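You operate a simulated robot arm through the tools that you are given. There is no shell and no other tool. Be economical: measure what you need, move in short steps, check, and stop when the job is done.

Carry out the task below with a simulated robot arm. There is one attempt and no reset: what you move stays moved.

JOB
Seal the green muffin in the vacuum box and set the day to FRI.
Fine: vent shut; pump till the pin shows green.

The check looks at the end state, three seconds after you hand in, the way a careful person would. Anything else that was tipped, shoved, dropped, spilled or broken makes it a failure. Lids that push on must go on centred and level and be pressed home; caps that screw on are set level and turned clockwise until they are tight.

ROBOT AND FRAMES
A 5-joint arm with a two-finger parallel gripper, fixed in place. Base frame: the origin is at the foot of the arm, x ahead of it, y to its left, z up; the work surface is at about z = 0. Units: m, degrees, N and s.
With the tool pointing down near the work surface it reaches from about 0.26 to 0.68 m from the base axis. Its first joint turns from -66.0 to 66.0 degrees. The tool tilts only in the upright plane through the base axis and itself; it spins freely about its own axis. Payload 2.9 kg.
Tool frame: the origin (TCP) lies between the finger pads and is the grasp point; the fingertips stand 0.03 m ahead of it; z points along the fingers, y is the line along which they close. The gripper opens to 0.11 m. The fingers are 0.02 m wide and 0.01 m thick; the gripper's body (0.048 by 0.112 m) begins 0.055 m behind the TCP.
Orientation is told as [roll, pitch, yaw] about the base's x, y, z axes, in that order, counted from this pose: with the fingers straight down and closing along the base's y, the tool's x points along the base's -x, its y along +y and its z along -z.

CONTROLS
- The arm moves only by the tool nudge_tool. Its argument "commands" is a list of rows, each an object of numbers (a shift or turn left out is 0, a gripper value left out holds the last): "dx", "dy", "dz": the shift along the tool's x, y, z in m; "rx", "ry", "rz": the turn, a rotation vector about the tool's x, y, z in degrees; "grip": the closure, from 0 (fully open) to 1 (shut). In form: [{"dx": .., "dy": .., "dz": .., "rx": .., "ry": .., "rz": .., "grip": ..}, ...]. A call has 1 to 10 rows; each row is the pose to reach, as a shift and turn from the pose commanded when the call began, along the tool's axes at that moment. Rows are played at 5 a second. More than 0.05 m and 8.6 degrees between two rows, or a gripper value outside its range, and nothing of the call is played. A pose out of reach is approached as far as the arm can. The call stops where the force on the tool passes 60 N (or 10 N more than at its start, if that is more) or the arm is blocked; 0.2 s more then pass. The fingers move at their own pace (about 0.108 m/s each) and stop on an object; they squeeze with about 35 N. The grip force told is the motor's: it shows also when the fingers shut on nothing. Time passes only in rows, and 0.2 s behind the last, so rows that repeat a pose let the fingers close. The reply holds the time, the measured pose of the TCP, the force on the tool along the base axes, the opening and the grip force, in the units named above and with some noise, and new pictures: "pictures" is both (left out), scene, wrist or none.
- Cameras (640 x 400 px; columns grow to the right, rows downward): "scene" is fixed at [0.0307, -0.4455, 0.6035]; the picture's right is [0.81, -0.58, 0.00], its down [-0.34, -0.47, -0.81] and it looks along [0.48, 0.66, -0.58] (base axes); focal length 306 px, centre (320, 200). "wrist" rides on the gripper at [0.072, 0.017, -0.103] in the tool frame; the picture's right is [-0.23, 0.97, 0.00], its down [-0.76, -0.18, -0.62] and it looks along [-0.61, -0.14, 0.78] (tool axes); focal length 222 px, centre (320, 200). There is no depth. A picture from a camera that has moved, and an enlarged one, comes with that camera's place and axes in the base frame and with its lens.
- zoom(camera, box): a new picture of the part [left, top, right, bottom] of that camera's present view, enlarged. No time passes.
- hand_in(): hands the job in; it is judged then, once.

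Work in short steps. Places have to be worked out from the pictures, the camera data and where the tool is seen: move nearer, look again, correct. Check each grasp and each placing, and mend what went wrong. You have 120 turns and 170 pictures in all, those below and enlarged ones among them. Open the gripper and draw the arm clear of the work before you hand the job in, unless the task says otherwise; then end with one line.

The tools are called after "Emit:" as name(argument=value, ...) on one line, values as JSON. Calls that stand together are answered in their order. nudge_tool: Moves the arm, as the interface text tells. Its arguments: {"type":"object","properties":{"commands":{"type":"array"},"pictures":{"type":"string","enum":["both","scene","wrist","none"]}},"required":["commands"]} The other tools are called the same way: zoom (camera, box) takes an enlarged picture of a part of a camera's view; hand_in () hands the job in.

At the start:

```text
clock: 0.0
position: [0.3584, -0.1473, 0.4136]
orientation: [0.0, -0.1, -0.1]
force: [0.6, 0.2, 0.4]
finger_gap: 0.1102
finger_force: 0.0
```

scene: 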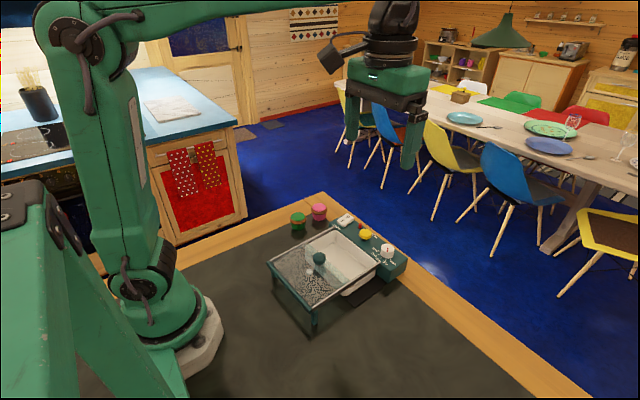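
wrist: 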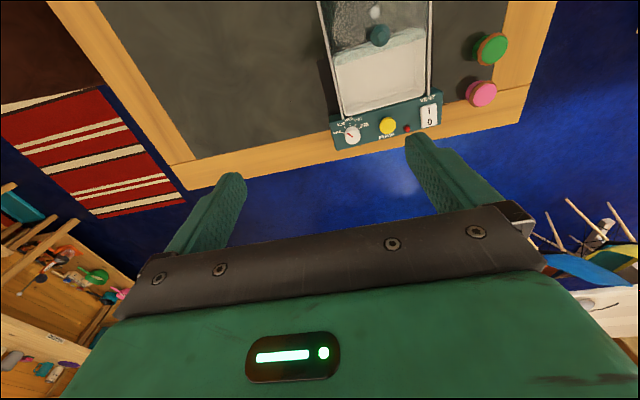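

Let me look closely at the box and its controls in both views.

Emit:
zoom(camera="scene", box=[250, 190, 420, 330])

Emit:
zoom(camera="wrist", box=[300, 0, 540, 160])

```text
2.86 times, centred on (335, 260) of scene
camera zoom: at [0.0307, -0.4455, 0.6035], right [0.81, -0.58, 0.0], down [-0.34, -0.47, -0.81], along [0.48, 0.66, -0.58], focal length 875 px, centre (277, 29)
```

zoom: 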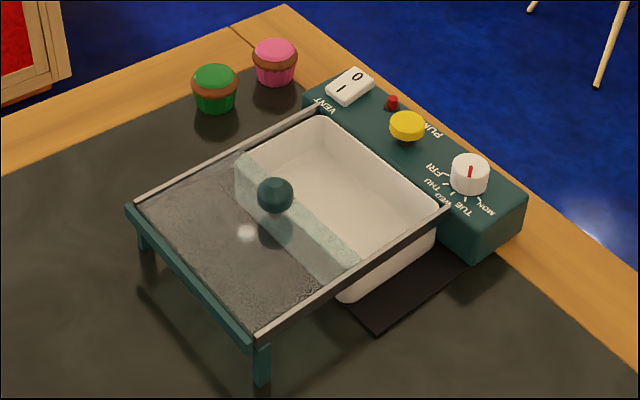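

```text
2.50 times, centred on (420, 80) of wrist
camera zoom: at [0.2855, -0.1305, 0.5179], right [0.23, 0.97, 0.0], down [0.76, -0.18, 0.62], along [0.61, -0.14, -0.78], focal length 555 px, centre (70, 500)
```

zoom: 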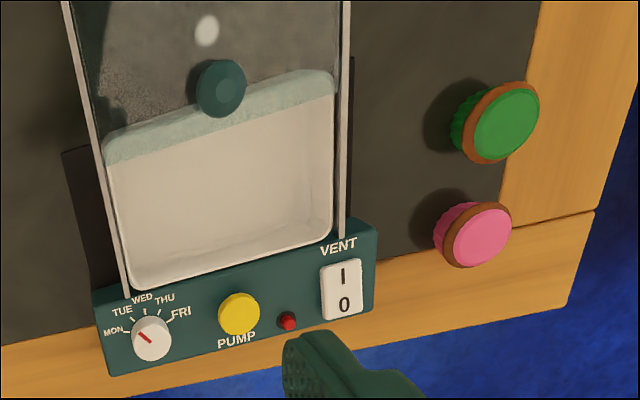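

The box is aligned with the base axes. My estimates are green muffin (.392,.154), lid knob (.324,-.04,.085), dial (.48,-.106), pump (.477,-.033), vent (.48,.05), and tray centre about (.393,-.038). I'll move above the green muffin now.

Emit:
nudge_tool(commands=[{"dx": -0.0038, "dy": 0.0334, "dz": 0.0282}, {"dx": -0.0076, "dy": 0.0669, "dz": 0.0564}, {"dx": -0.0113, "dy": 0.1003, "dz": 0.0847}, {"dx": -0.0151, "dy": 0.1338, "dz": 0.1129}, {"dx": -0.0189, "dy": 0.1672, "dz": 0.1411}, {"dx": -0.0227, "dy": 0.2007, "dz": 0.1693}, {"dx": -0.0264, "dy": 0.2341, "dz": 0.1976}, {"dx": -0.0302, "dy": 0.2676, "dz": 0.2258}, {"dx": -0.034, "dy": 0.301, "dz": 0.254}, {"dx": -0.034, "dy": 0.301, "dz": 0.254}])

```text
clock: 2.2
position: [0.3919, 0.153, 0.1581]
orientation: [-0.1, 0.0, 0.1]
force: [0.2, 0.8, 0.0]
finger_gap: 0.11
finger_force: 0.1
camera wrist: at [0.3189, 0.17, 0.2642], right [0.23, 0.97, 0.0], down [0.76, -0.18, 0.62], along [0.61, -0.14, -0.78], focal length 222 px, centre (320, 200)
```

scene: 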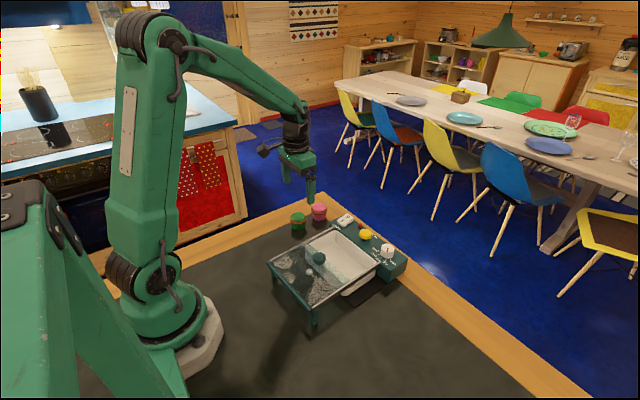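
wrist: 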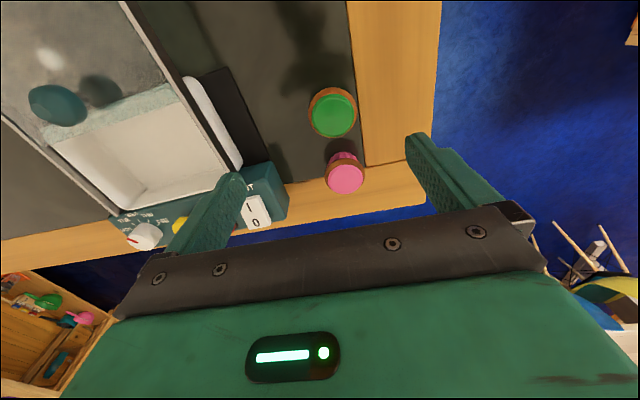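

The new view puts the green muffin near (.391,.163). I'll descend on it, with the pads at mid height, stopping above the table.

Emit:
nudge_tool(commands=[{"dy": 0.01, "dz": 0.04}, {"dy": 0.01, "dz": 0.07}])

```text
clock: 2.8
position: [0.3911, 0.164, 0.0886]
orientation: [0.0, -0.1, 0.1]
force: [-0.5, -0.7, 0.1]
finger_gap: 0.11
finger_force: 0.1
camera wrist: at [0.3182, 0.1803, 0.1939], right [0.23, 0.97, 0.0], down [0.76, -0.18, 0.62], along [0.61, -0.14, -0.78], focal length 222 px, centre (320, 200)
```

scene: 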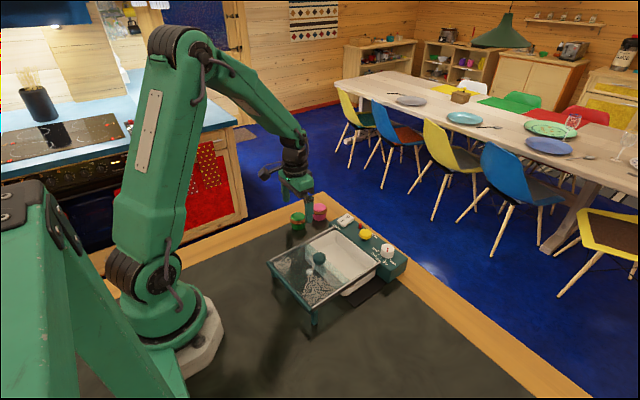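
wrist: 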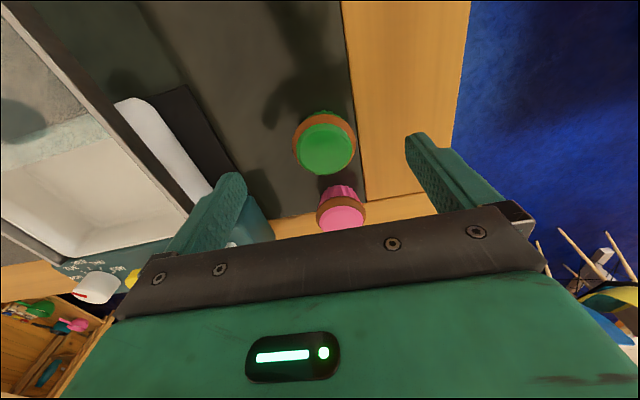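

The muffin top reads (.388,.168), so I'll shift slightly, go down and close.

Emit:
nudge_tool(commands=[{"dx": 0.003, "dy": 0.003, "dz": 0.03}, {"dx": 0.003, "dy": 0.003, "dz": 0.053}, {"dx": 0.003, "dy": 0.003, "dz": 0.053, "grip": 0.4}, {"dx": 0.003, "dy": 0.003, "dz": 0.053, "grip": 0.7}, {"dx": 0.003, "dy": 0.003, "dz": 0.053, "grip": 0.7}, {"dx": 0.003, "dy": 0.003, "dz": 0.053, "grip": 0.7}])

```text
clock: 4.2
position: [0.3891, 0.165, 0.0374]
orientation: [0.0, 0.0, 0.1]
force: [0.2, 0.3, -0.1]
finger_gap: 0.0482
finger_force: 35.4
camera wrist: at [0.3154, 0.1824, 0.1417], right [0.23, 0.97, 0.0], down [0.76, -0.18, 0.62], along [0.61, -0.14, -0.78], focal length 222 px, centre (320, 200)
```

scene: 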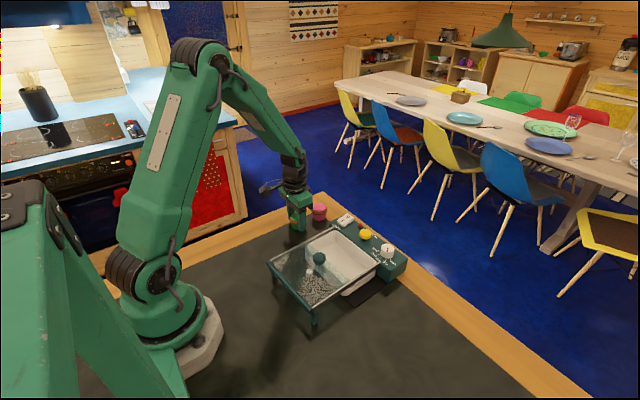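
wrist: 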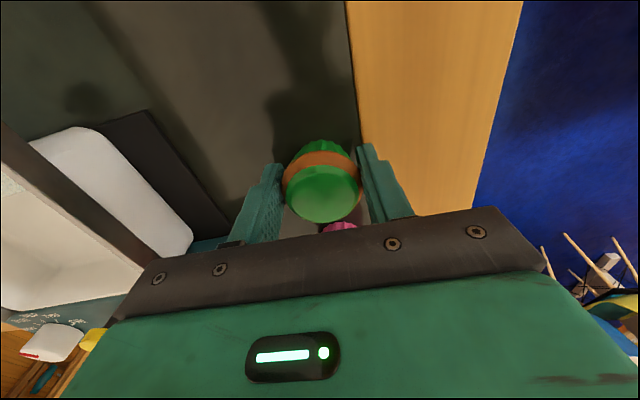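

The muffin is held with a gap of .048. I'll lift it and carry it over the tray.

Emit:
nudge_tool(commands=[{"dz": -0.04}, {"dz": -0.08}, {"dz": -0.12}, {"dx": -0.001, "dy": -0.045, "dz": -0.12}, {"dx": -0.002, "dy": -0.09, "dz": -0.12}, {"dx": -0.003, "dy": -0.135, "dz": -0.12}, {"dx": -0.004, "dy": -0.18, "dz": -0.12}, {"dx": -0.005, "dy": -0.203, "dz": -0.12}, {"dx": -0.005, "dy": -0.203, "dz": -0.12}])

Emit:
zoom(camera="scene", box=[250, 190, 420, 330])

```text
clock: 6.2
position: [0.397, -0.037, 0.1567]
orientation: [0.1, 0.0, 0.1]
force: [-0.1, 0.4, -0.3]
finger_gap: 0.0484
finger_force: 35.3
camera wrist: at [0.3231, -0.0203, 0.261], right [0.23, 0.97, 0.0], down [0.76, -0.18, 0.62], along [0.61, -0.14, -0.78], focal length 222 px, centre (320, 200)
```

scene: 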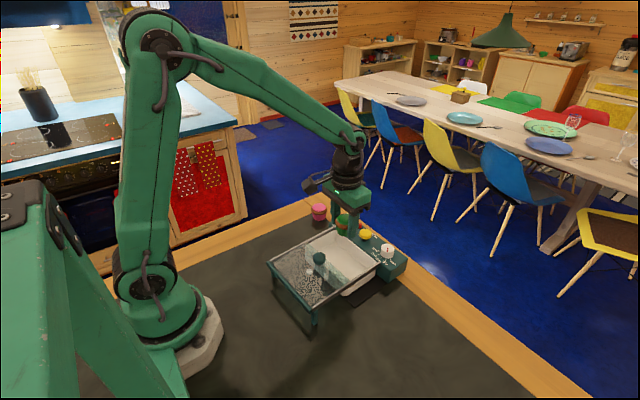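
wrist: 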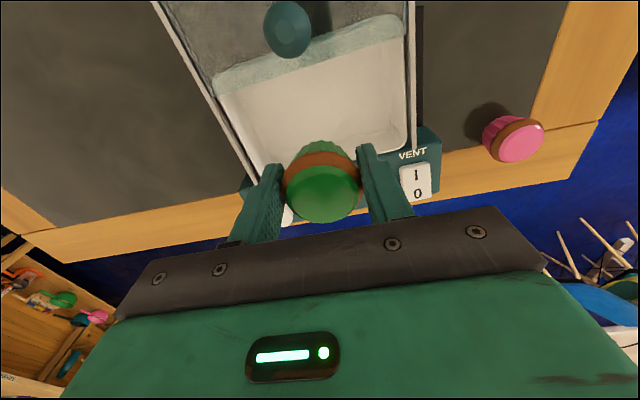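

```text
2.86 times, centred on (335, 260) of scene
camera zoom: at [0.0307, -0.4455, 0.6035], right [0.81, -0.58, 0.0], down [-0.34, -0.47, -0.81], along [0.48, 0.66, -0.58], focal length 875 px, centre (277, 29)
```

zoom: 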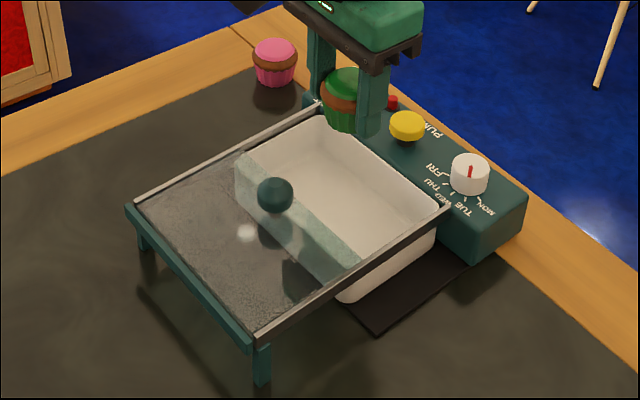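

The muffin is above the tray's open part. I'll lower it in short steps and watch for contact.

Emit:
nudge_tool(commands=[{"dx": 0.005, "dz": 0.04}, {"dx": 0.005, "dz": 0.075}, {"dx": 0.005, "dz": 0.09}, {"dx": 0.005, "dz": 0.095}, {"dx": 0.005, "dz": 0.095}])

Emit:
zoom(camera="scene", box=[250, 190, 420, 330])

```text
clock: 7.4
position: [0.3906, -0.0353, 0.0603]
orientation: [0.0, 0.1, 0.0]
force: [-0.1, 0.8, 0.0]
finger_gap: 0.0485
finger_force: 34.9
camera wrist: at [0.3165, -0.0196, 0.1653], right [0.23, 0.97, 0.0], down [0.76, -0.18, 0.62], along [0.61, -0.14, -0.78], focal length 222 px, centre (320, 200)
```

scene: 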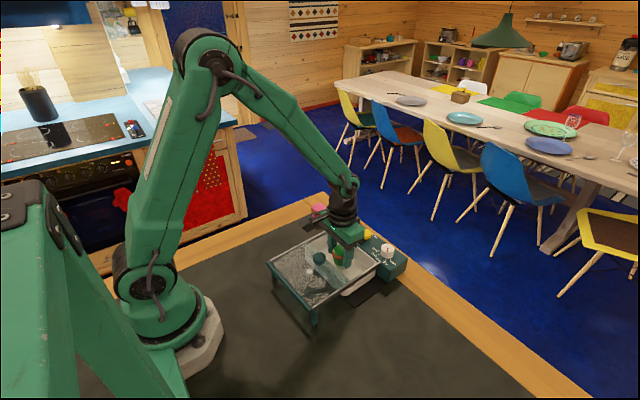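
wrist: 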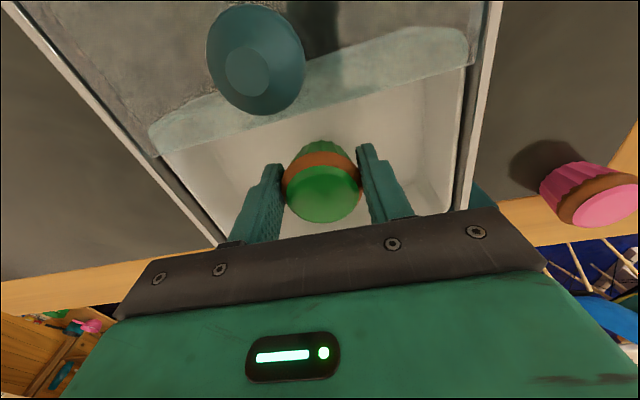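

```text
2.86 times, centred on (335, 260) of scene
camera zoom: at [0.0307, -0.4455, 0.6035], right [0.81, -0.58, 0.0], down [-0.34, -0.47, -0.81], along [0.48, 0.66, -0.58], focal length 875 px, centre (277, 29)
```

zoom: 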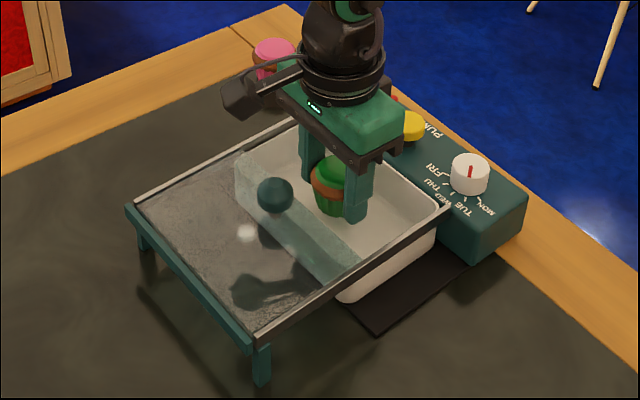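

It is well inside and still free, so I'll lower it in fine steps.

Emit:
nudge_tool(commands=[{"dz": 0.004}, {"dz": 0.007}, {"dz": 0.01}, {"dz": 0.01}], pictures="none")

```text
clock: 8.4
position: [0.39, -0.036, 0.0513]
orientation: [0.0, -0.1, 0.0]
force: [-0.1, -0.6, 0.0]
finger_gap: 0.0482
finger_force: 34.9
```

Emit:
nudge_tool(commands=[{"dz": 0.002}, {"dz": 0.004}, {"dz": 0.004}])

Emit:
zoom(camera="scene", box=[280, 210, 400, 310])

```text
clock: 9.2
position: [0.3887, -0.0366, 0.0468]
orientation: [0.0, 0.1, 0.0]
force: [-0.8, 1.0, 0.0]
finger_gap: 0.0483
finger_force: 34.8
camera wrist: at [0.3163, -0.0192, 0.152], right [0.23, 0.97, 0.0], down [0.76, -0.18, 0.62], along [0.61, -0.14, -0.78], focal length 222 px, centre (320, 200)
```

scene: 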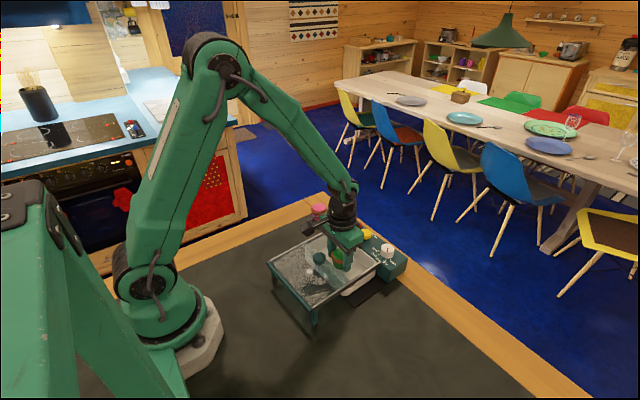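
wrist: 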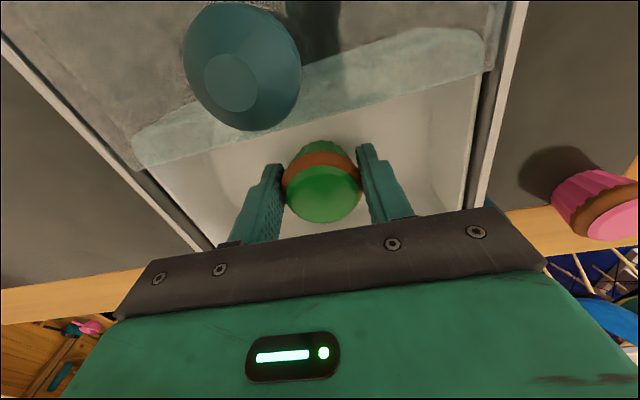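

```text
4.00 times, centred on (340, 260) of scene
camera zoom: at [0.0307, -0.4455, 0.6035], right [0.81, -0.58, 0.0], down [-0.34, -0.47, -0.81], along [0.48, 0.66, -0.58], focal length 1225 px, centre (240, -40)
```

zoom: 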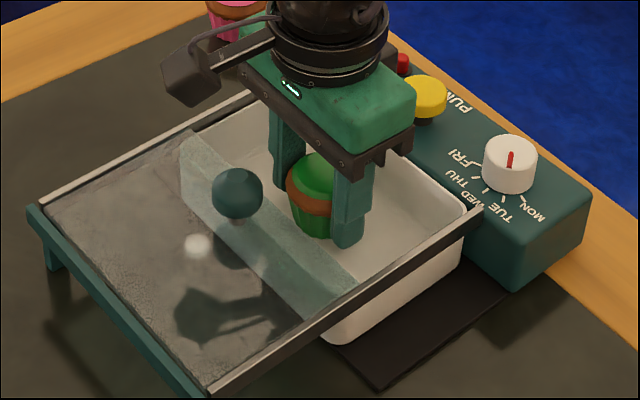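

There is still no contact, so I'll go lower.

Emit:
nudge_tool(commands=[{"dz": 0.002}, {"dz": 0.004}, {"dz": 0.004}], pictures="none")

```text
clock: 10.0
position: [0.3912, -0.0365, 0.0456]
orientation: [0.0, -0.2, 0.1]
force: [-10.5, 3.4, 30.1]
finger_gap: 0.0481
finger_force: 34.8
```

It has touched down on the floor at about .008. I'll ease up 2 mm, open part-way and lift out.

Emit:
nudge_tool(commands=[{"dz": -0.002}, {"dz": -0.002, "grip": 0.3}, {"dz": -0.002, "grip": 0.3}, {"dz": -0.03, "grip": 0.3}, {"dz": -0.07, "grip": 0.3}, {"dz": -0.11, "grip": 0.3}, {"dz": -0.11, "grip": 0.3}])

Emit:
zoom(camera="scene", box=[280, 210, 400, 310])

```text
clock: 11.6
position: [0.3883, -0.0355, 0.1539]
orientation: [0.0, 0.0, 0.0]
force: [0.4, -0.6, 0.4]
finger_gap: 0.0769
finger_force: 0.0
camera wrist: at [0.3146, -0.0186, 0.2581], right [0.23, 0.97, 0.0], down [0.76, -0.18, 0.62], along [0.61, -0.14, -0.78], focal length 222 px, centre (320, 200)
```

scene: 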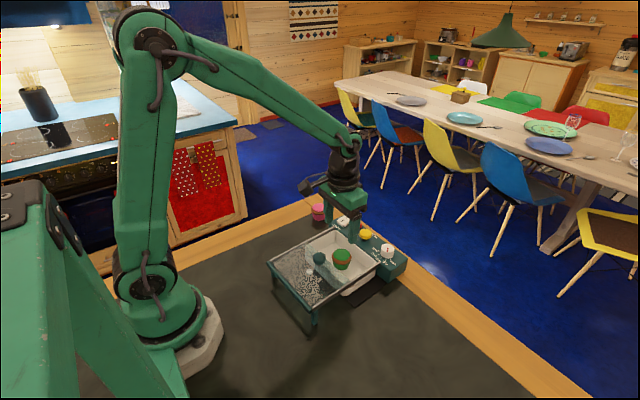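
wrist: 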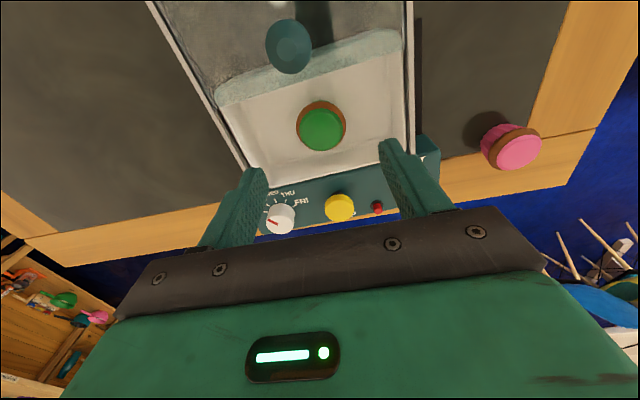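

```text
4.00 times, centred on (340, 260) of scene
camera zoom: at [0.0307, -0.4455, 0.6035], right [0.81, -0.58, 0.0], down [-0.34, -0.47, -0.81], along [0.48, 0.66, -0.58], focal length 1225 px, centre (240, -40)
```

zoom: 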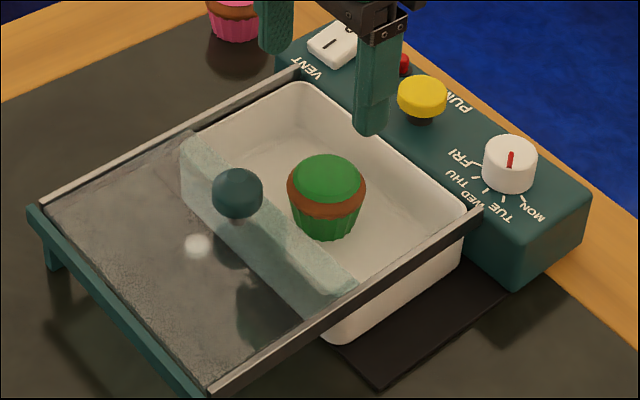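

The muffin stands upright in the tray. Next I'll go above the lid knob at about (.322,-.04), keeping the fingertips above the glass.

Emit:
nudge_tool(commands=[{"dx": 0.035, "dy": -0.002, "grip": 0.3}, {"dx": 0.066, "dy": -0.004, "grip": 0.3}, {"dx": 0.066, "dy": -0.004, "dz": 0.03}, {"dx": 0.066, "dy": -0.004, "dz": 0.05}, {"dx": 0.066, "dy": -0.004, "dz": 0.05}])

Emit:
zoom(camera="scene", box=[260, 200, 400, 320])

```text
clock: 12.8
position: [0.3244, -0.0407, 0.1041]
orientation: [0.0, 0.0, 0.0]
force: [0.5, -0.1, -0.3]
finger_gap: 0.0768
finger_force: 0.0
camera wrist: at [0.2501, -0.0238, 0.2083], right [0.23, 0.97, 0.0], down [0.76, -0.18, 0.62], along [0.61, -0.14, -0.78], focal length 222 px, centre (320, 200)
```

scene: 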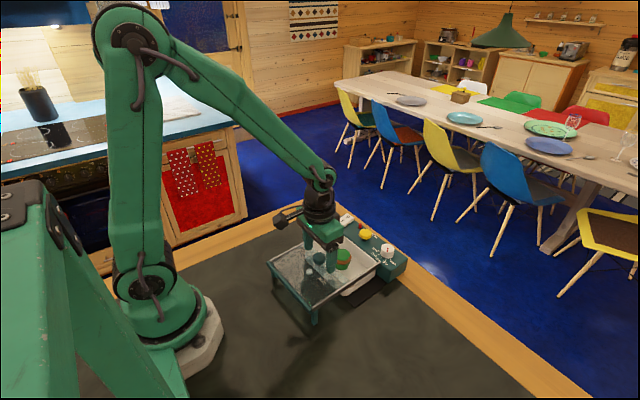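
wrist: 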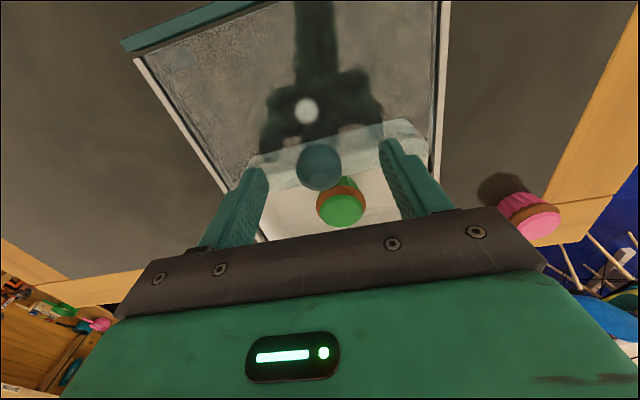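

```text
3.33 times, centred on (330, 260) of scene
camera zoom: at [0.0307, -0.4455, 0.6035], right [0.81, -0.58, 0.0], down [-0.34, -0.47, -0.81], along [0.48, 0.66, -0.58], focal length 1021 px, centre (287, 0)
```

zoom: 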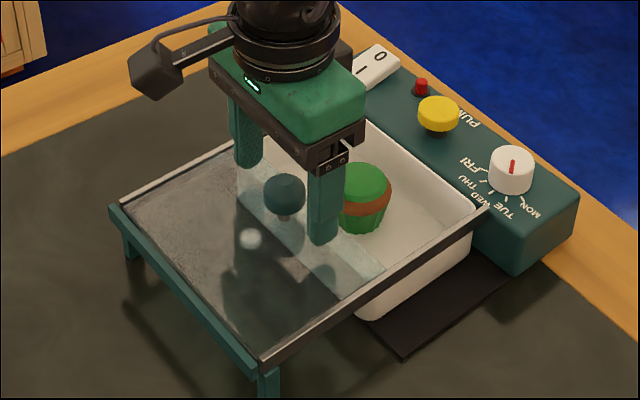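

The fingers straddle the knob. I'll lower 4 mm, shift slightly and close.

Emit:
nudge_tool(commands=[{"dx": 0.003, "dz": 0.004}, {"dx": 0.003, "dz": 0.004, "grip": 0.6}, {"dx": 0.003, "dz": 0.004, "grip": 0.9}, {"dx": 0.003, "dz": 0.004, "grip": 0.9}, {"dx": 0.003, "dz": 0.004, "grip": 0.9}], pictures="none")

Emit:
zoom(camera="scene", box=[260, 200, 400, 320])

```text
clock: 14.0
position: [0.32, -0.0396, 0.0993]
orientation: [0.0, 0.0, 0.0]
force: [0.4, -7.4, 0.4]
finger_gap: 0.0292
finger_force: 35.4
```

```text
3.33 times, centred on (330, 260) of scene
camera zoom: at [0.0307, -0.4455, 0.6035], right [0.81, -0.58, 0.0], down [-0.34, -0.47, -0.81], along [0.48, 0.66, -0.58], focal length 1021 px, centre (287, 0)
```

zoom: 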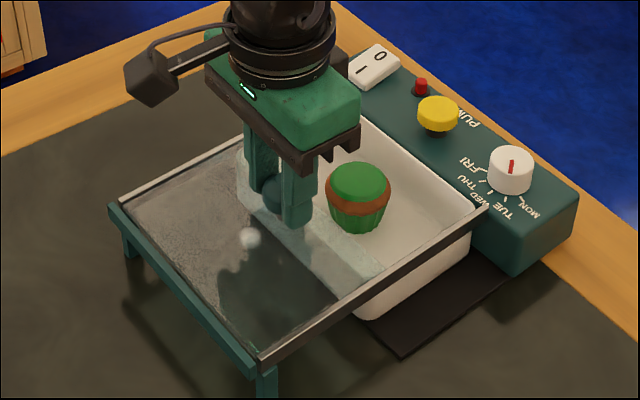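

The knob is gripped with a gap of .029. I'll slide the lid toward the panel.

Emit:
nudge_tool(commands=[{"dx": -0.01, "dy": -0.001}, {"dx": -0.02, "dy": -0.001}, {"dx": -0.03, "dy": -0.001}, {"dx": -0.04, "dy": -0.001}, {"dx": -0.05, "dy": -0.001}, {"dx": -0.06, "dy": -0.001}, {"dx": -0.07, "dy": -0.001}, {"dx": -0.08, "dy": -0.001}, {"dx": -0.088, "dy": -0.001}], pictures="none")

Emit:
zoom(camera="scene", box=[260, 200, 420, 320])

```text
clock: 16.0
position: [0.4095, -0.042, 0.0991]
orientation: [0.0, -0.1, 0.1]
force: [-1.8, 27.2, 20.4]
finger_gap: 0.029
finger_force: 35.2
```

```text
3.33 times, centred on (340, 260) of scene
camera zoom: at [0.0306, -0.4454, 0.6035], right [0.81, -0.58, 0.0], down [-0.34, -0.47, -0.81], along [0.48, 0.66, -0.58], focal length 1021 px, centre (253, 0)
```

zoom: 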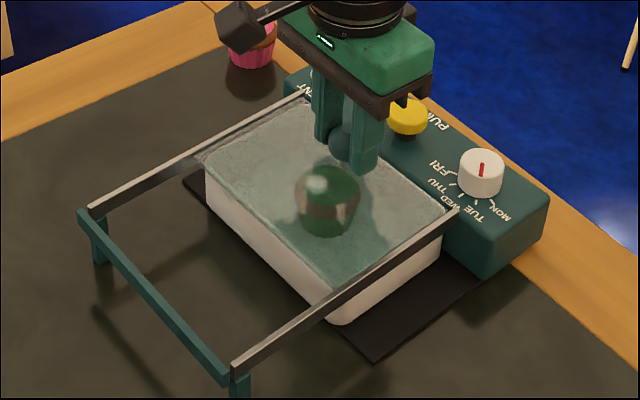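

The lid covers nearly all of the tray, and a side force has built up. I'll relax y and push a little further to find the stop.

Emit:
nudge_tool(commands=[{"dy": 0.002, "dz": -0.001}, {"dx": -0.004, "dy": 0.002, "dz": -0.001}, {"dx": -0.008, "dy": 0.002, "dz": -0.001}, {"dx": -0.012, "dy": 0.002, "dz": -0.001}, {"dx": -0.015, "dy": 0.002, "dz": -0.001}])

Emit:
zoom(camera="scene", box=[260, 200, 420, 320])

```text
clock: 17.2
position: [0.4237, -0.0396, 0.0985]
orientation: [0.0, 0.1, 0.2]
force: [0.6, 0.2, -0.7]
finger_gap: 0.0294
finger_force: 35.2
camera wrist: at [0.3504, -0.0222, 0.2037], right [0.23, 0.97, 0.0], down [0.76, -0.18, 0.62], along [0.61, -0.14, -0.78], focal length 222 px, centre (320, 200)
```

scene: 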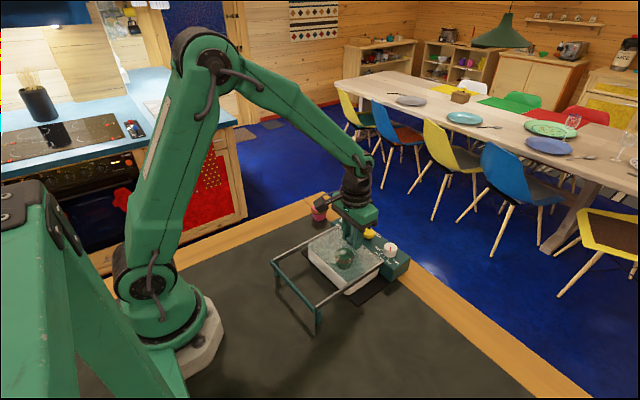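
wrist: 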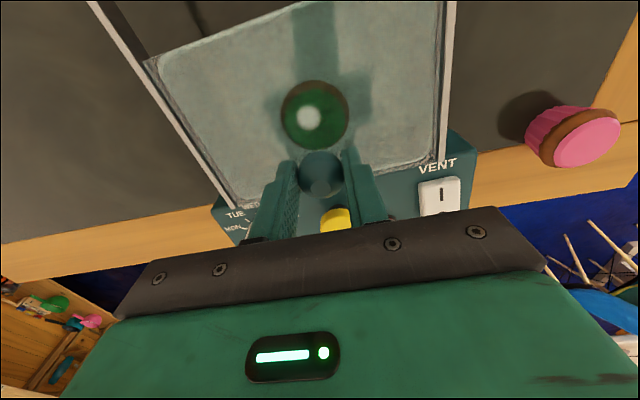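

```text
3.33 times, centred on (340, 260) of scene
camera zoom: at [0.0308, -0.4455, 0.6035], right [0.81, -0.58, 0.0], down [-0.34, -0.47, -0.81], along [0.48, 0.66, -0.58], focal length 1021 px, centre (253, 0)
```

zoom: 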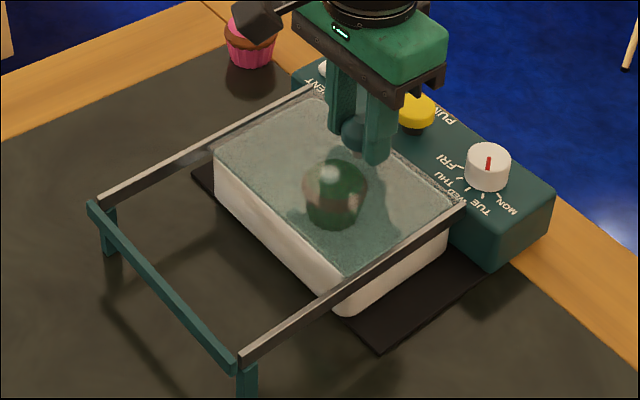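

The lid is home and the near glass edge matches the tray. The last millimetres nudged the box slightly, so I'll stop pushing, release and rise to look.

Emit:
nudge_tool(commands=[{"grip": 0.5}, {"grip": 0.5}, {"dz": -0.04}, {"dz": -0.08}, {"dx": 0.04, "dz": -0.1}, {"dx": 0.08, "dz": -0.1}, {"dx": 0.08, "dz": -0.1}])

Emit:
zoom(camera="scene", box=[260, 200, 420, 320])

Emit:
zoom(camera="wrist", box=[180, 0, 500, 200])

```text
clock: 18.8
position: [0.3451, -0.0379, 0.1995]
orientation: [0.0, 0.0, 0.1]
force: [-0.4, -0.2, -1.2]
finger_gap: 0.055
finger_force: 0.0
camera wrist: at [0.271, -0.021, 0.3045], right [0.23, 0.97, 0.0], down [0.76, -0.18, 0.62], along [0.61, -0.14, -0.78], focal length 222 px, centre (320, 200)
```

scene: 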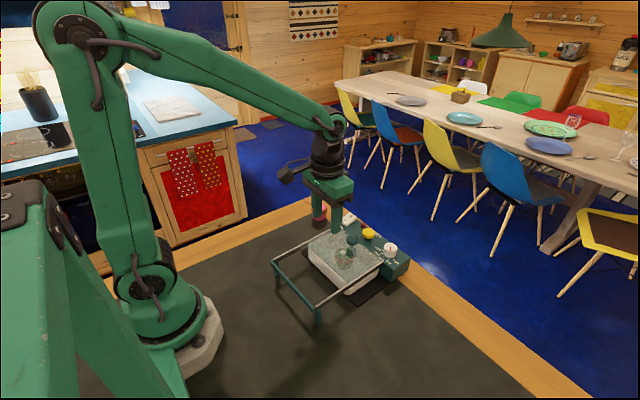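
wrist: 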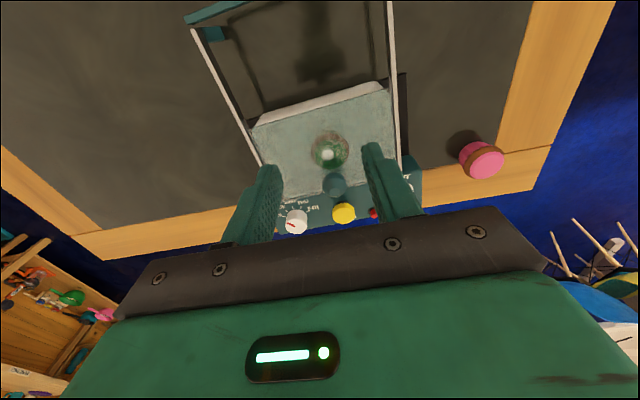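

```text
3.33 times, centred on (340, 260) of scene
camera zoom: at [0.0307, -0.4455, 0.6035], right [0.81, -0.58, 0.0], down [-0.34, -0.47, -0.81], along [0.48, 0.66, -0.58], focal length 1021 px, centre (253, 0)
```

zoom: 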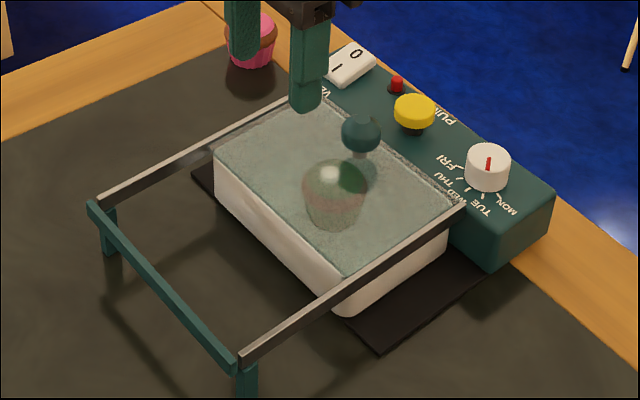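

```text
2.00 times, centred on (340, 100) of wrist
camera zoom: at [0.271, -0.021, 0.3045], right [0.23, 0.97, 0.0], down [0.76, -0.18, 0.62], along [0.61, -0.14, -0.78], focal length 444 px, centre (280, 400)
```

zoom: 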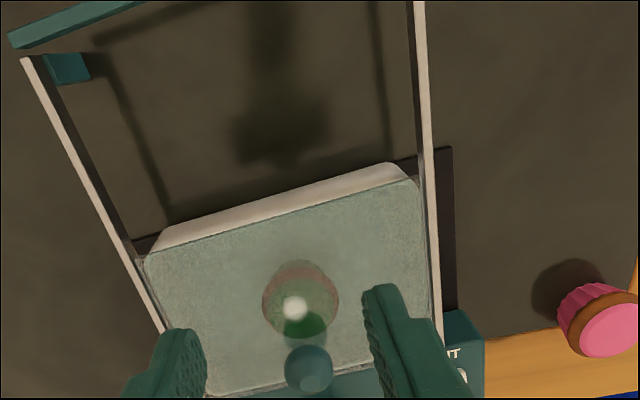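

The lid looks well seated. Now I'll look closely at the rocker and the pin.

Emit:
zoom(camera="scene", box=[335, 205, 415, 260])

Emit:
nudge_tool(commands=[{"dx": 0.02, "dy": 0.02, "dz": -0.02}, {"dx": 0.05, "dy": 0.03, "dz": -0.03}, {"dx": 0.05, "dy": 0.03, "dz": -0.03}], pictures="wrist")

Emit:
zoom(camera="wrist", box=[250, 100, 450, 225])

```text
7.27 times, centred on (375, 232) of scene
camera zoom: at [0.0307, -0.4455, 0.6035], right [0.81, -0.58, 0.0], down [-0.34, -0.47, -0.81], along [0.48, 0.66, -0.58], focal length 2228 px, centre (-80, -36)
```

zoom: 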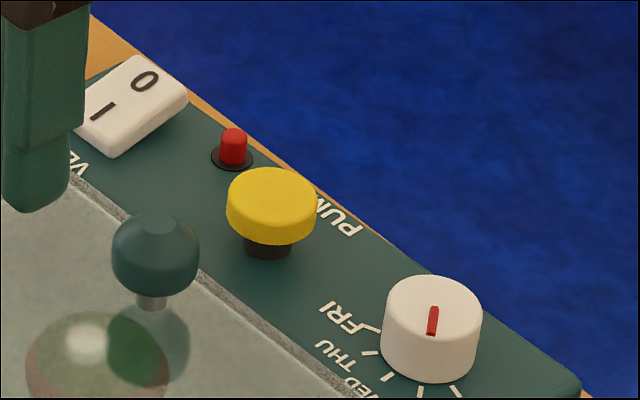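

```text
clock: 19.6
position: [0.2939, -0.0074, 0.231]
orientation: [0.0, 0.0, 0.0]
force: [0.1, -0.6, 0.3]
finger_gap: 0.0549
finger_force: 0.0
camera wrist: at [0.2208, 0.0092, 0.3356], right [0.23, 0.97, 0.0], down [0.76, -0.18, 0.62], along [0.61, -0.14, -0.78], focal length 222 px, centre (320, 200)
```

wrist: 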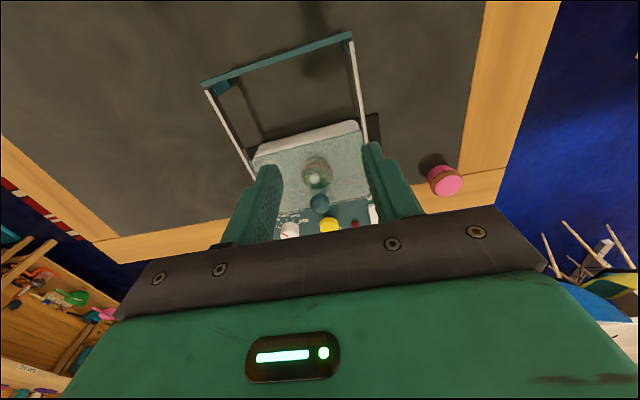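

```text
3.20 times, centred on (350, 162) of wrist
camera zoom: at [0.2208, 0.0092, 0.3356], right [0.23, 0.97, 0.0], down [0.76, -0.18, 0.62], along [0.61, -0.14, -0.78], focal length 711 px, centre (224, 320)
```

zoom: 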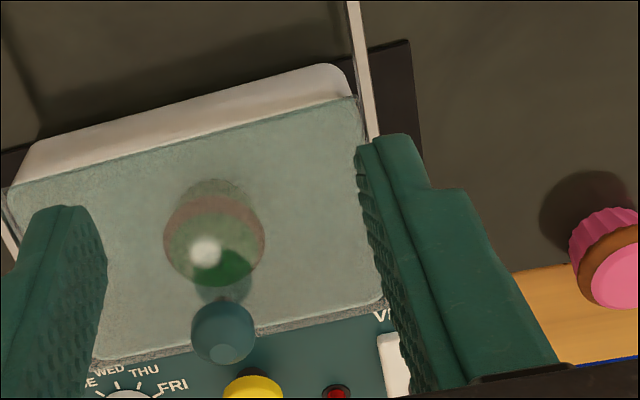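

From the slope of the rocker's edges compared with the rails, the "0" end stands up, so "I" is pressed and the vent is open. I need to press the "0" end at about (.50,.05). I'll close the fingers and move above it.

Emit:
nudge_tool(commands=[{"dx": -0.04, "dy": 0.011, "grip": 1.0}, {"dx": -0.08, "dy": 0.022}, {"dx": -0.12, "dy": 0.034}, {"dx": -0.16, "dy": 0.045, "dz": 0.02}, {"dx": -0.19, "dy": 0.057, "dz": 0.05}, {"dx": -0.206, "dy": 0.057, "dz": 0.08}, {"dx": -0.206, "dy": 0.057, "dz": 0.1}, {"dx": -0.206, "dy": 0.057, "dz": 0.1}])

Emit:
zoom(camera="scene", box=[315, 170, 415, 260])

```text
clock: 21.4
position: [0.4992, 0.0483, 0.1313]
orientation: [0.0, -0.1, -0.1]
force: [0.4, -0.6, -0.2]
finger_gap: 0.0001
finger_force: 35.1
camera wrist: at [0.4256, 0.0652, 0.2359], right [0.23, 0.97, 0.0], down [0.76, -0.18, 0.62], along [0.61, -0.14, -0.78], focal length 222 px, centre (320, 200)
```

scene: 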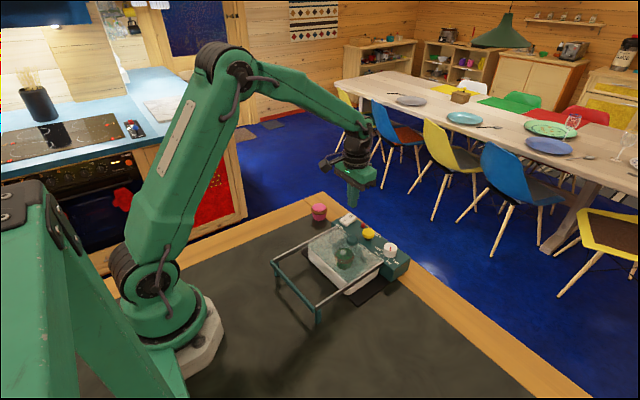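
wrist: 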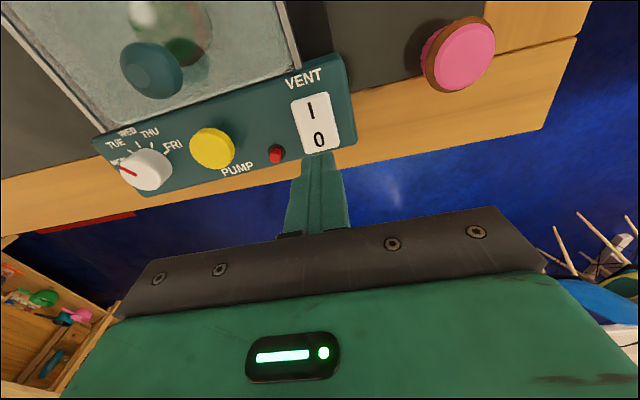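

```text
4.44 times, centred on (365, 215) of scene
camera zoom: at [0.0307, -0.4455, 0.6035], right [0.81, -0.58, 0.0], down [-0.34, -0.47, -0.81], along [0.48, 0.66, -0.58], focal length 1361 px, centre (120, 133)
```

zoom: 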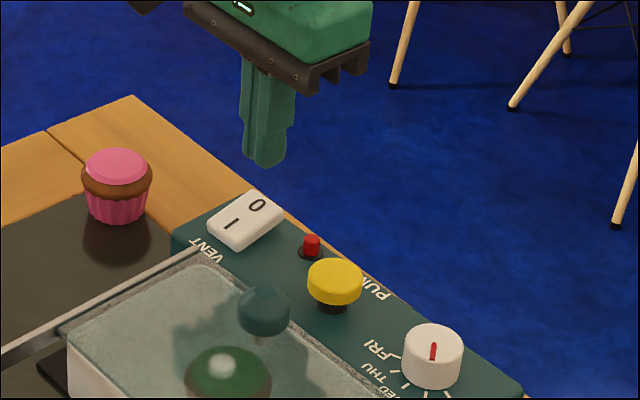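

The finger is aligned over the 0 end, with the rocker spanning about x .463–.506. I'll press down gradually.

Emit:
nudge_tool(commands=[{"dz": 0.02}, {"dz": 0.025}, {"dz": 0.029}, {"dz": 0.032}, {"dz": 0.035}], pictures="wrist")

Emit:
zoom(camera="scene", box=[315, 170, 415, 260])

```text
clock: 22.6
position: [0.4997, 0.0477, 0.0958]
orientation: [0.0, 0.0, 0.1]
force: [0.2, -0.2, 0.3]
finger_gap: 0.0
finger_force: 34.9
camera wrist: at [0.426, 0.0649, 0.2004], right [0.23, 0.97, 0.0], down [0.76, -0.18, 0.62], along [0.61, -0.14, -0.78], focal length 222 px, centre (320, 200)
```

wrist: 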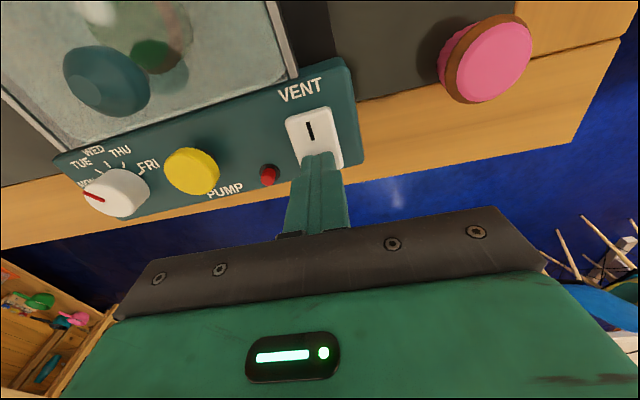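

```text
4.44 times, centred on (365, 215) of scene
camera zoom: at [0.0307, -0.4455, 0.6035], right [0.81, -0.58, 0.0], down [-0.34, -0.47, -0.81], along [0.48, 0.66, -0.58], focal length 1361 px, centre (120, 133)
```

zoom: 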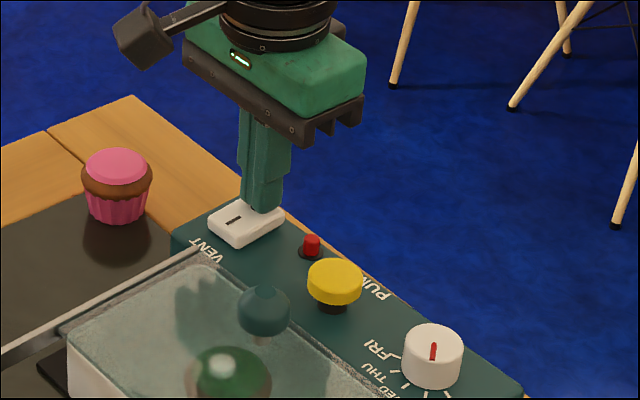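

The rocker has flipped and the I end is now up. I'll press 3 mm more to seat it, then lift and look.

Emit:
nudge_tool(commands=[{"dz": 0.002}, {"dz": 0.003}, {"dz": -0.02}, {"dz": -0.05}, {"dz": -0.05}], pictures="wrist")

Emit:
zoom(camera="scene", box=[315, 170, 415, 260])

```text
clock: 23.8
position: [0.4983, 0.0463, 0.147]
orientation: [0.0, 0.0, 0.0]
force: [0.4, 0.8, 0.9]
finger_gap: 0.0
finger_force: 35.1
camera wrist: at [0.4249, 0.0629, 0.2512], right [0.23, 0.97, 0.0], down [0.76, -0.18, 0.62], along [0.61, -0.14, -0.78], focal length 222 px, centre (320, 200)
```

wrist: 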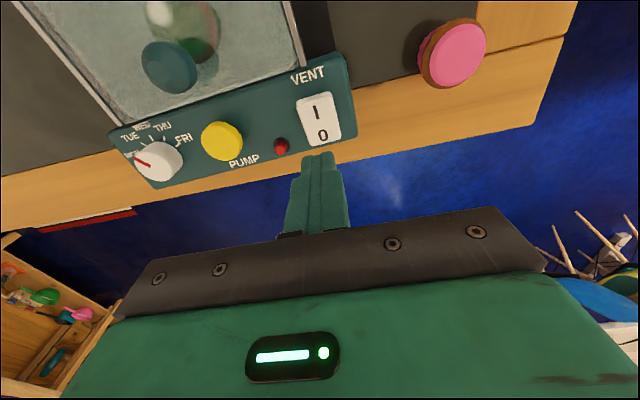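

```text
4.44 times, centred on (365, 215) of scene
camera zoom: at [0.0307, -0.4455, 0.6035], right [0.81, -0.58, 0.0], down [-0.34, -0.47, -0.81], along [0.48, 0.66, -0.58], focal length 1361 px, centre (120, 133)
```

zoom: 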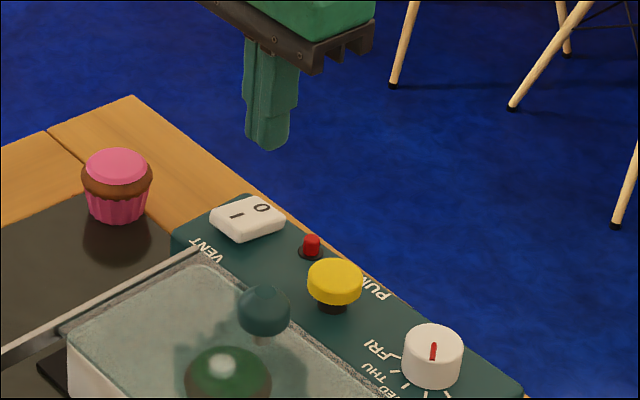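

The vent is shut with 0 down. The pump button top is at about (.482,-.036,.08), so I'll move over it and make a first press.

Emit:
nudge_tool(commands=[{"dx": 0.008, "dy": -0.042}, {"dx": 0.016, "dy": -0.082}, {"dx": 0.016, "dy": -0.082, "dz": 0.025}, {"dx": 0.016, "dy": -0.082, "dz": 0.033}, {"dx": 0.016, "dy": -0.082, "dz": 0.036}, {"dx": 0.016, "dy": -0.082, "dz": 0.039}, {"dx": 0.016, "dy": -0.082, "dz": 0.042}, {"dx": 0.016, "dy": -0.082, "dz": 0.045}], pictures="wrist")

Emit:
zoom(camera="scene", box=[315, 170, 415, 260])

```text
clock: 25.6
position: [0.4828, -0.0333, 0.0998]
orientation: [0.0, 0.0, 0.0]
force: [-1.6, -0.8, 2.7]
finger_gap: 0.0
finger_force: 35.3
camera wrist: at [0.4097, -0.0179, 0.2047], right [0.23, 0.97, 0.0], down [0.76, -0.18, 0.62], along [0.61, -0.14, -0.78], focal length 222 px, centre (320, 200)
```

wrist: 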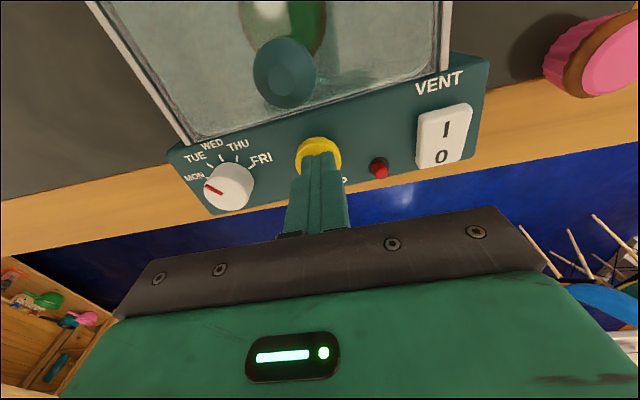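

```text
4.44 times, centred on (365, 215) of scene
camera zoom: at [0.0307, -0.4455, 0.6035], right [0.81, -0.58, 0.0], down [-0.34, -0.47, -0.81], along [0.48, 0.66, -0.58], focal length 1361 px, centre (120, 133)
```

zoom: 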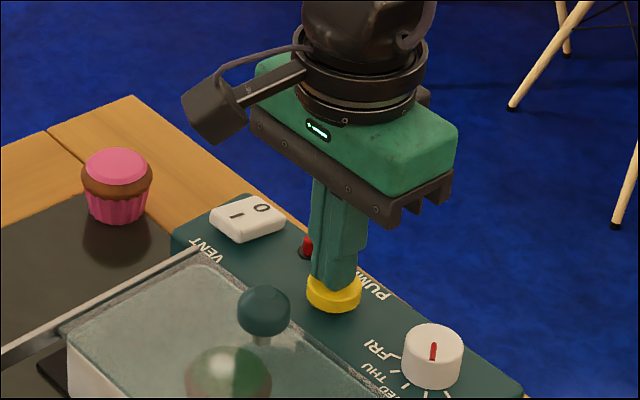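

The button goes down easily against a light spring. I'll press a little deeper, release fully and check the pin.

Emit:
nudge_tool(commands=[{"dz": 0.003}, {"dz": 0.005}, {"dz": 0.005}, {"dz": -0.016}, {"dz": -0.022}, {"dz": -0.022}], pictures="none")

Emit:
zoom(camera="wrist", box=[240, 80, 500, 240])

```text
clock: 27.0
position: [0.484, -0.0325, 0.123]
orientation: [-0.1, 0.0, 0.1]
force: [-0.1, -0.4, 0.7]
finger_gap: 0.0
finger_force: 35.1
```

```text
2.46 times, centred on (370, 160) of wrist
camera zoom: at [0.4104, -0.0168, 0.2273], right [0.23, 0.97, 0.0], down [0.76, -0.18, 0.62], along [0.61, -0.14, -0.78], focal length 547 px, centre (197, 298)
```

zoom: 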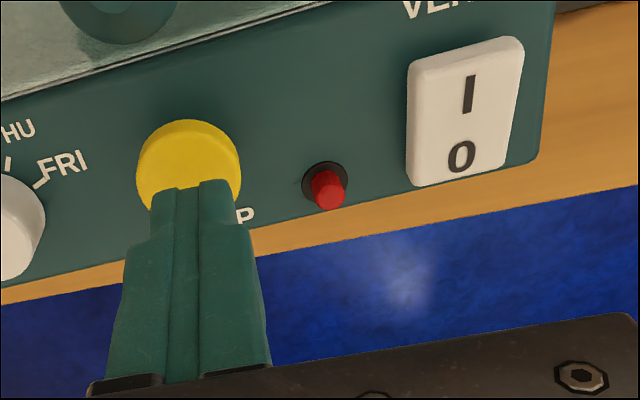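

The pin is still red. I'll press twice more at full stroke.

Emit:
nudge_tool(commands=[{"dz": 0.016}, {"dz": 0.026}, {"dz": 0.028}, {"dz": 0.012}, {"dz": 0.0}, {"dz": 0.016}, {"dz": 0.026}, {"dz": 0.028}, {"dz": 0.012}, {"dz": 0.0}], pictures="none")

Emit:
zoom(camera="wrist", box=[240, 80, 500, 240])

```text
clock: 29.2
position: [0.4831, -0.034, 0.1225]
orientation: [0.0, 0.0, 0.0]
force: [0.3, -0.8, -0.3]
finger_gap: 0.0003
finger_force: 34.7
```

```text
2.46 times, centred on (370, 160) of wrist
camera zoom: at [0.4094, -0.018, 0.2268], right [0.23, 0.97, 0.0], down [0.76, -0.18, 0.62], along [0.61, -0.14, -0.78], focal length 547 px, centre (197, 298)
```

zoom: 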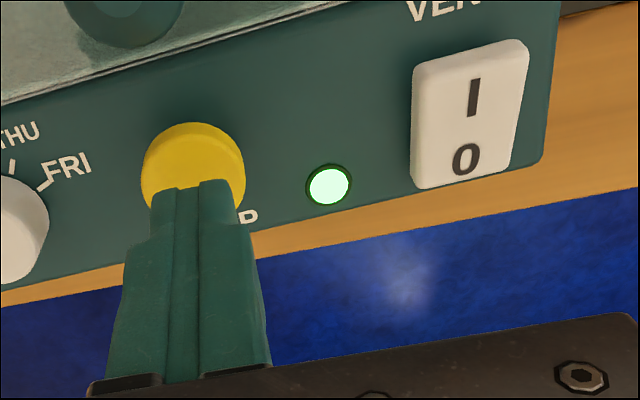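

The pin is green. Next I'll go above the dial with the gripper moderately open and look down at it.

Emit:
nudge_tool(commands=[{"dz": -0.03}, {"dz": -0.05}, {"dx": 0.02, "dy": -0.036, "dz": -0.06, "grip": 0.45}, {"dx": 0.03, "dy": -0.072, "dz": -0.06}, {"dx": 0.03, "dy": -0.072, "dz": -0.06}], pictures="wrist")

Emit:
zoom(camera="wrist", box=[240, 60, 400, 160])

Emit:
zoom(camera="scene", box=[350, 215, 420, 285])

```text
clock: 30.4
position: [0.4547, -0.1063, 0.1838]
orientation: [0.1, 0.0, 0.2]
force: [1.2, -0.4, -0.3]
finger_gap: 0.0606
finger_force: 0.2
camera wrist: at [0.3806, -0.0894, 0.2882], right [0.23, 0.97, 0.0], down [0.76, -0.18, 0.62], along [0.61, -0.14, -0.78], focal length 222 px, centre (320, 200)
```

wrist: 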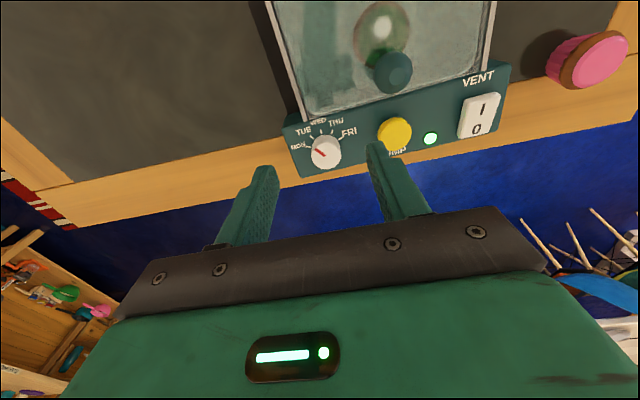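

```text
4.00 times, centred on (320, 110) of wrist
camera zoom: at [0.3806, -0.0894, 0.2882], right [0.23, 0.97, 0.0], down [0.76, -0.18, 0.62], along [0.61, -0.14, -0.78], focal length 888 px, centre (320, 560)
```

zoom: 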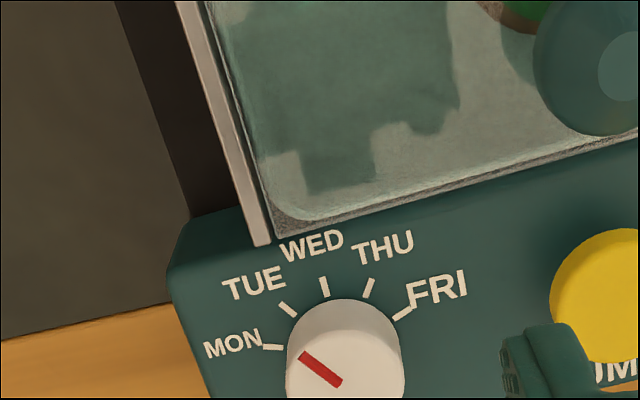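

```text
5.71 times, centred on (385, 250) of scene
camera zoom: at [0.0307, -0.4455, 0.6035], right [0.81, -0.58, 0.0], down [-0.34, -0.47, -0.81], along [0.48, 0.66, -0.58], focal length 1750 px, centre (-51, -86)
```

zoom: 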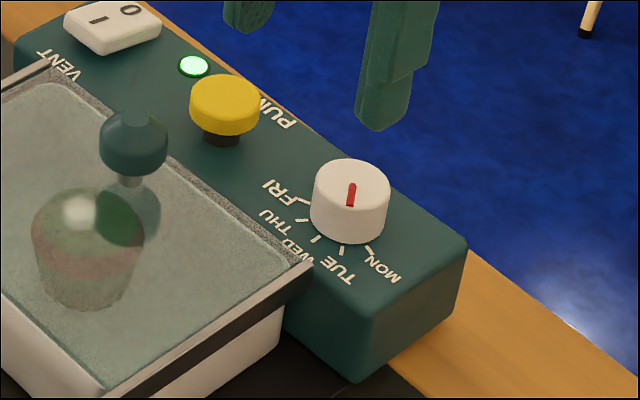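

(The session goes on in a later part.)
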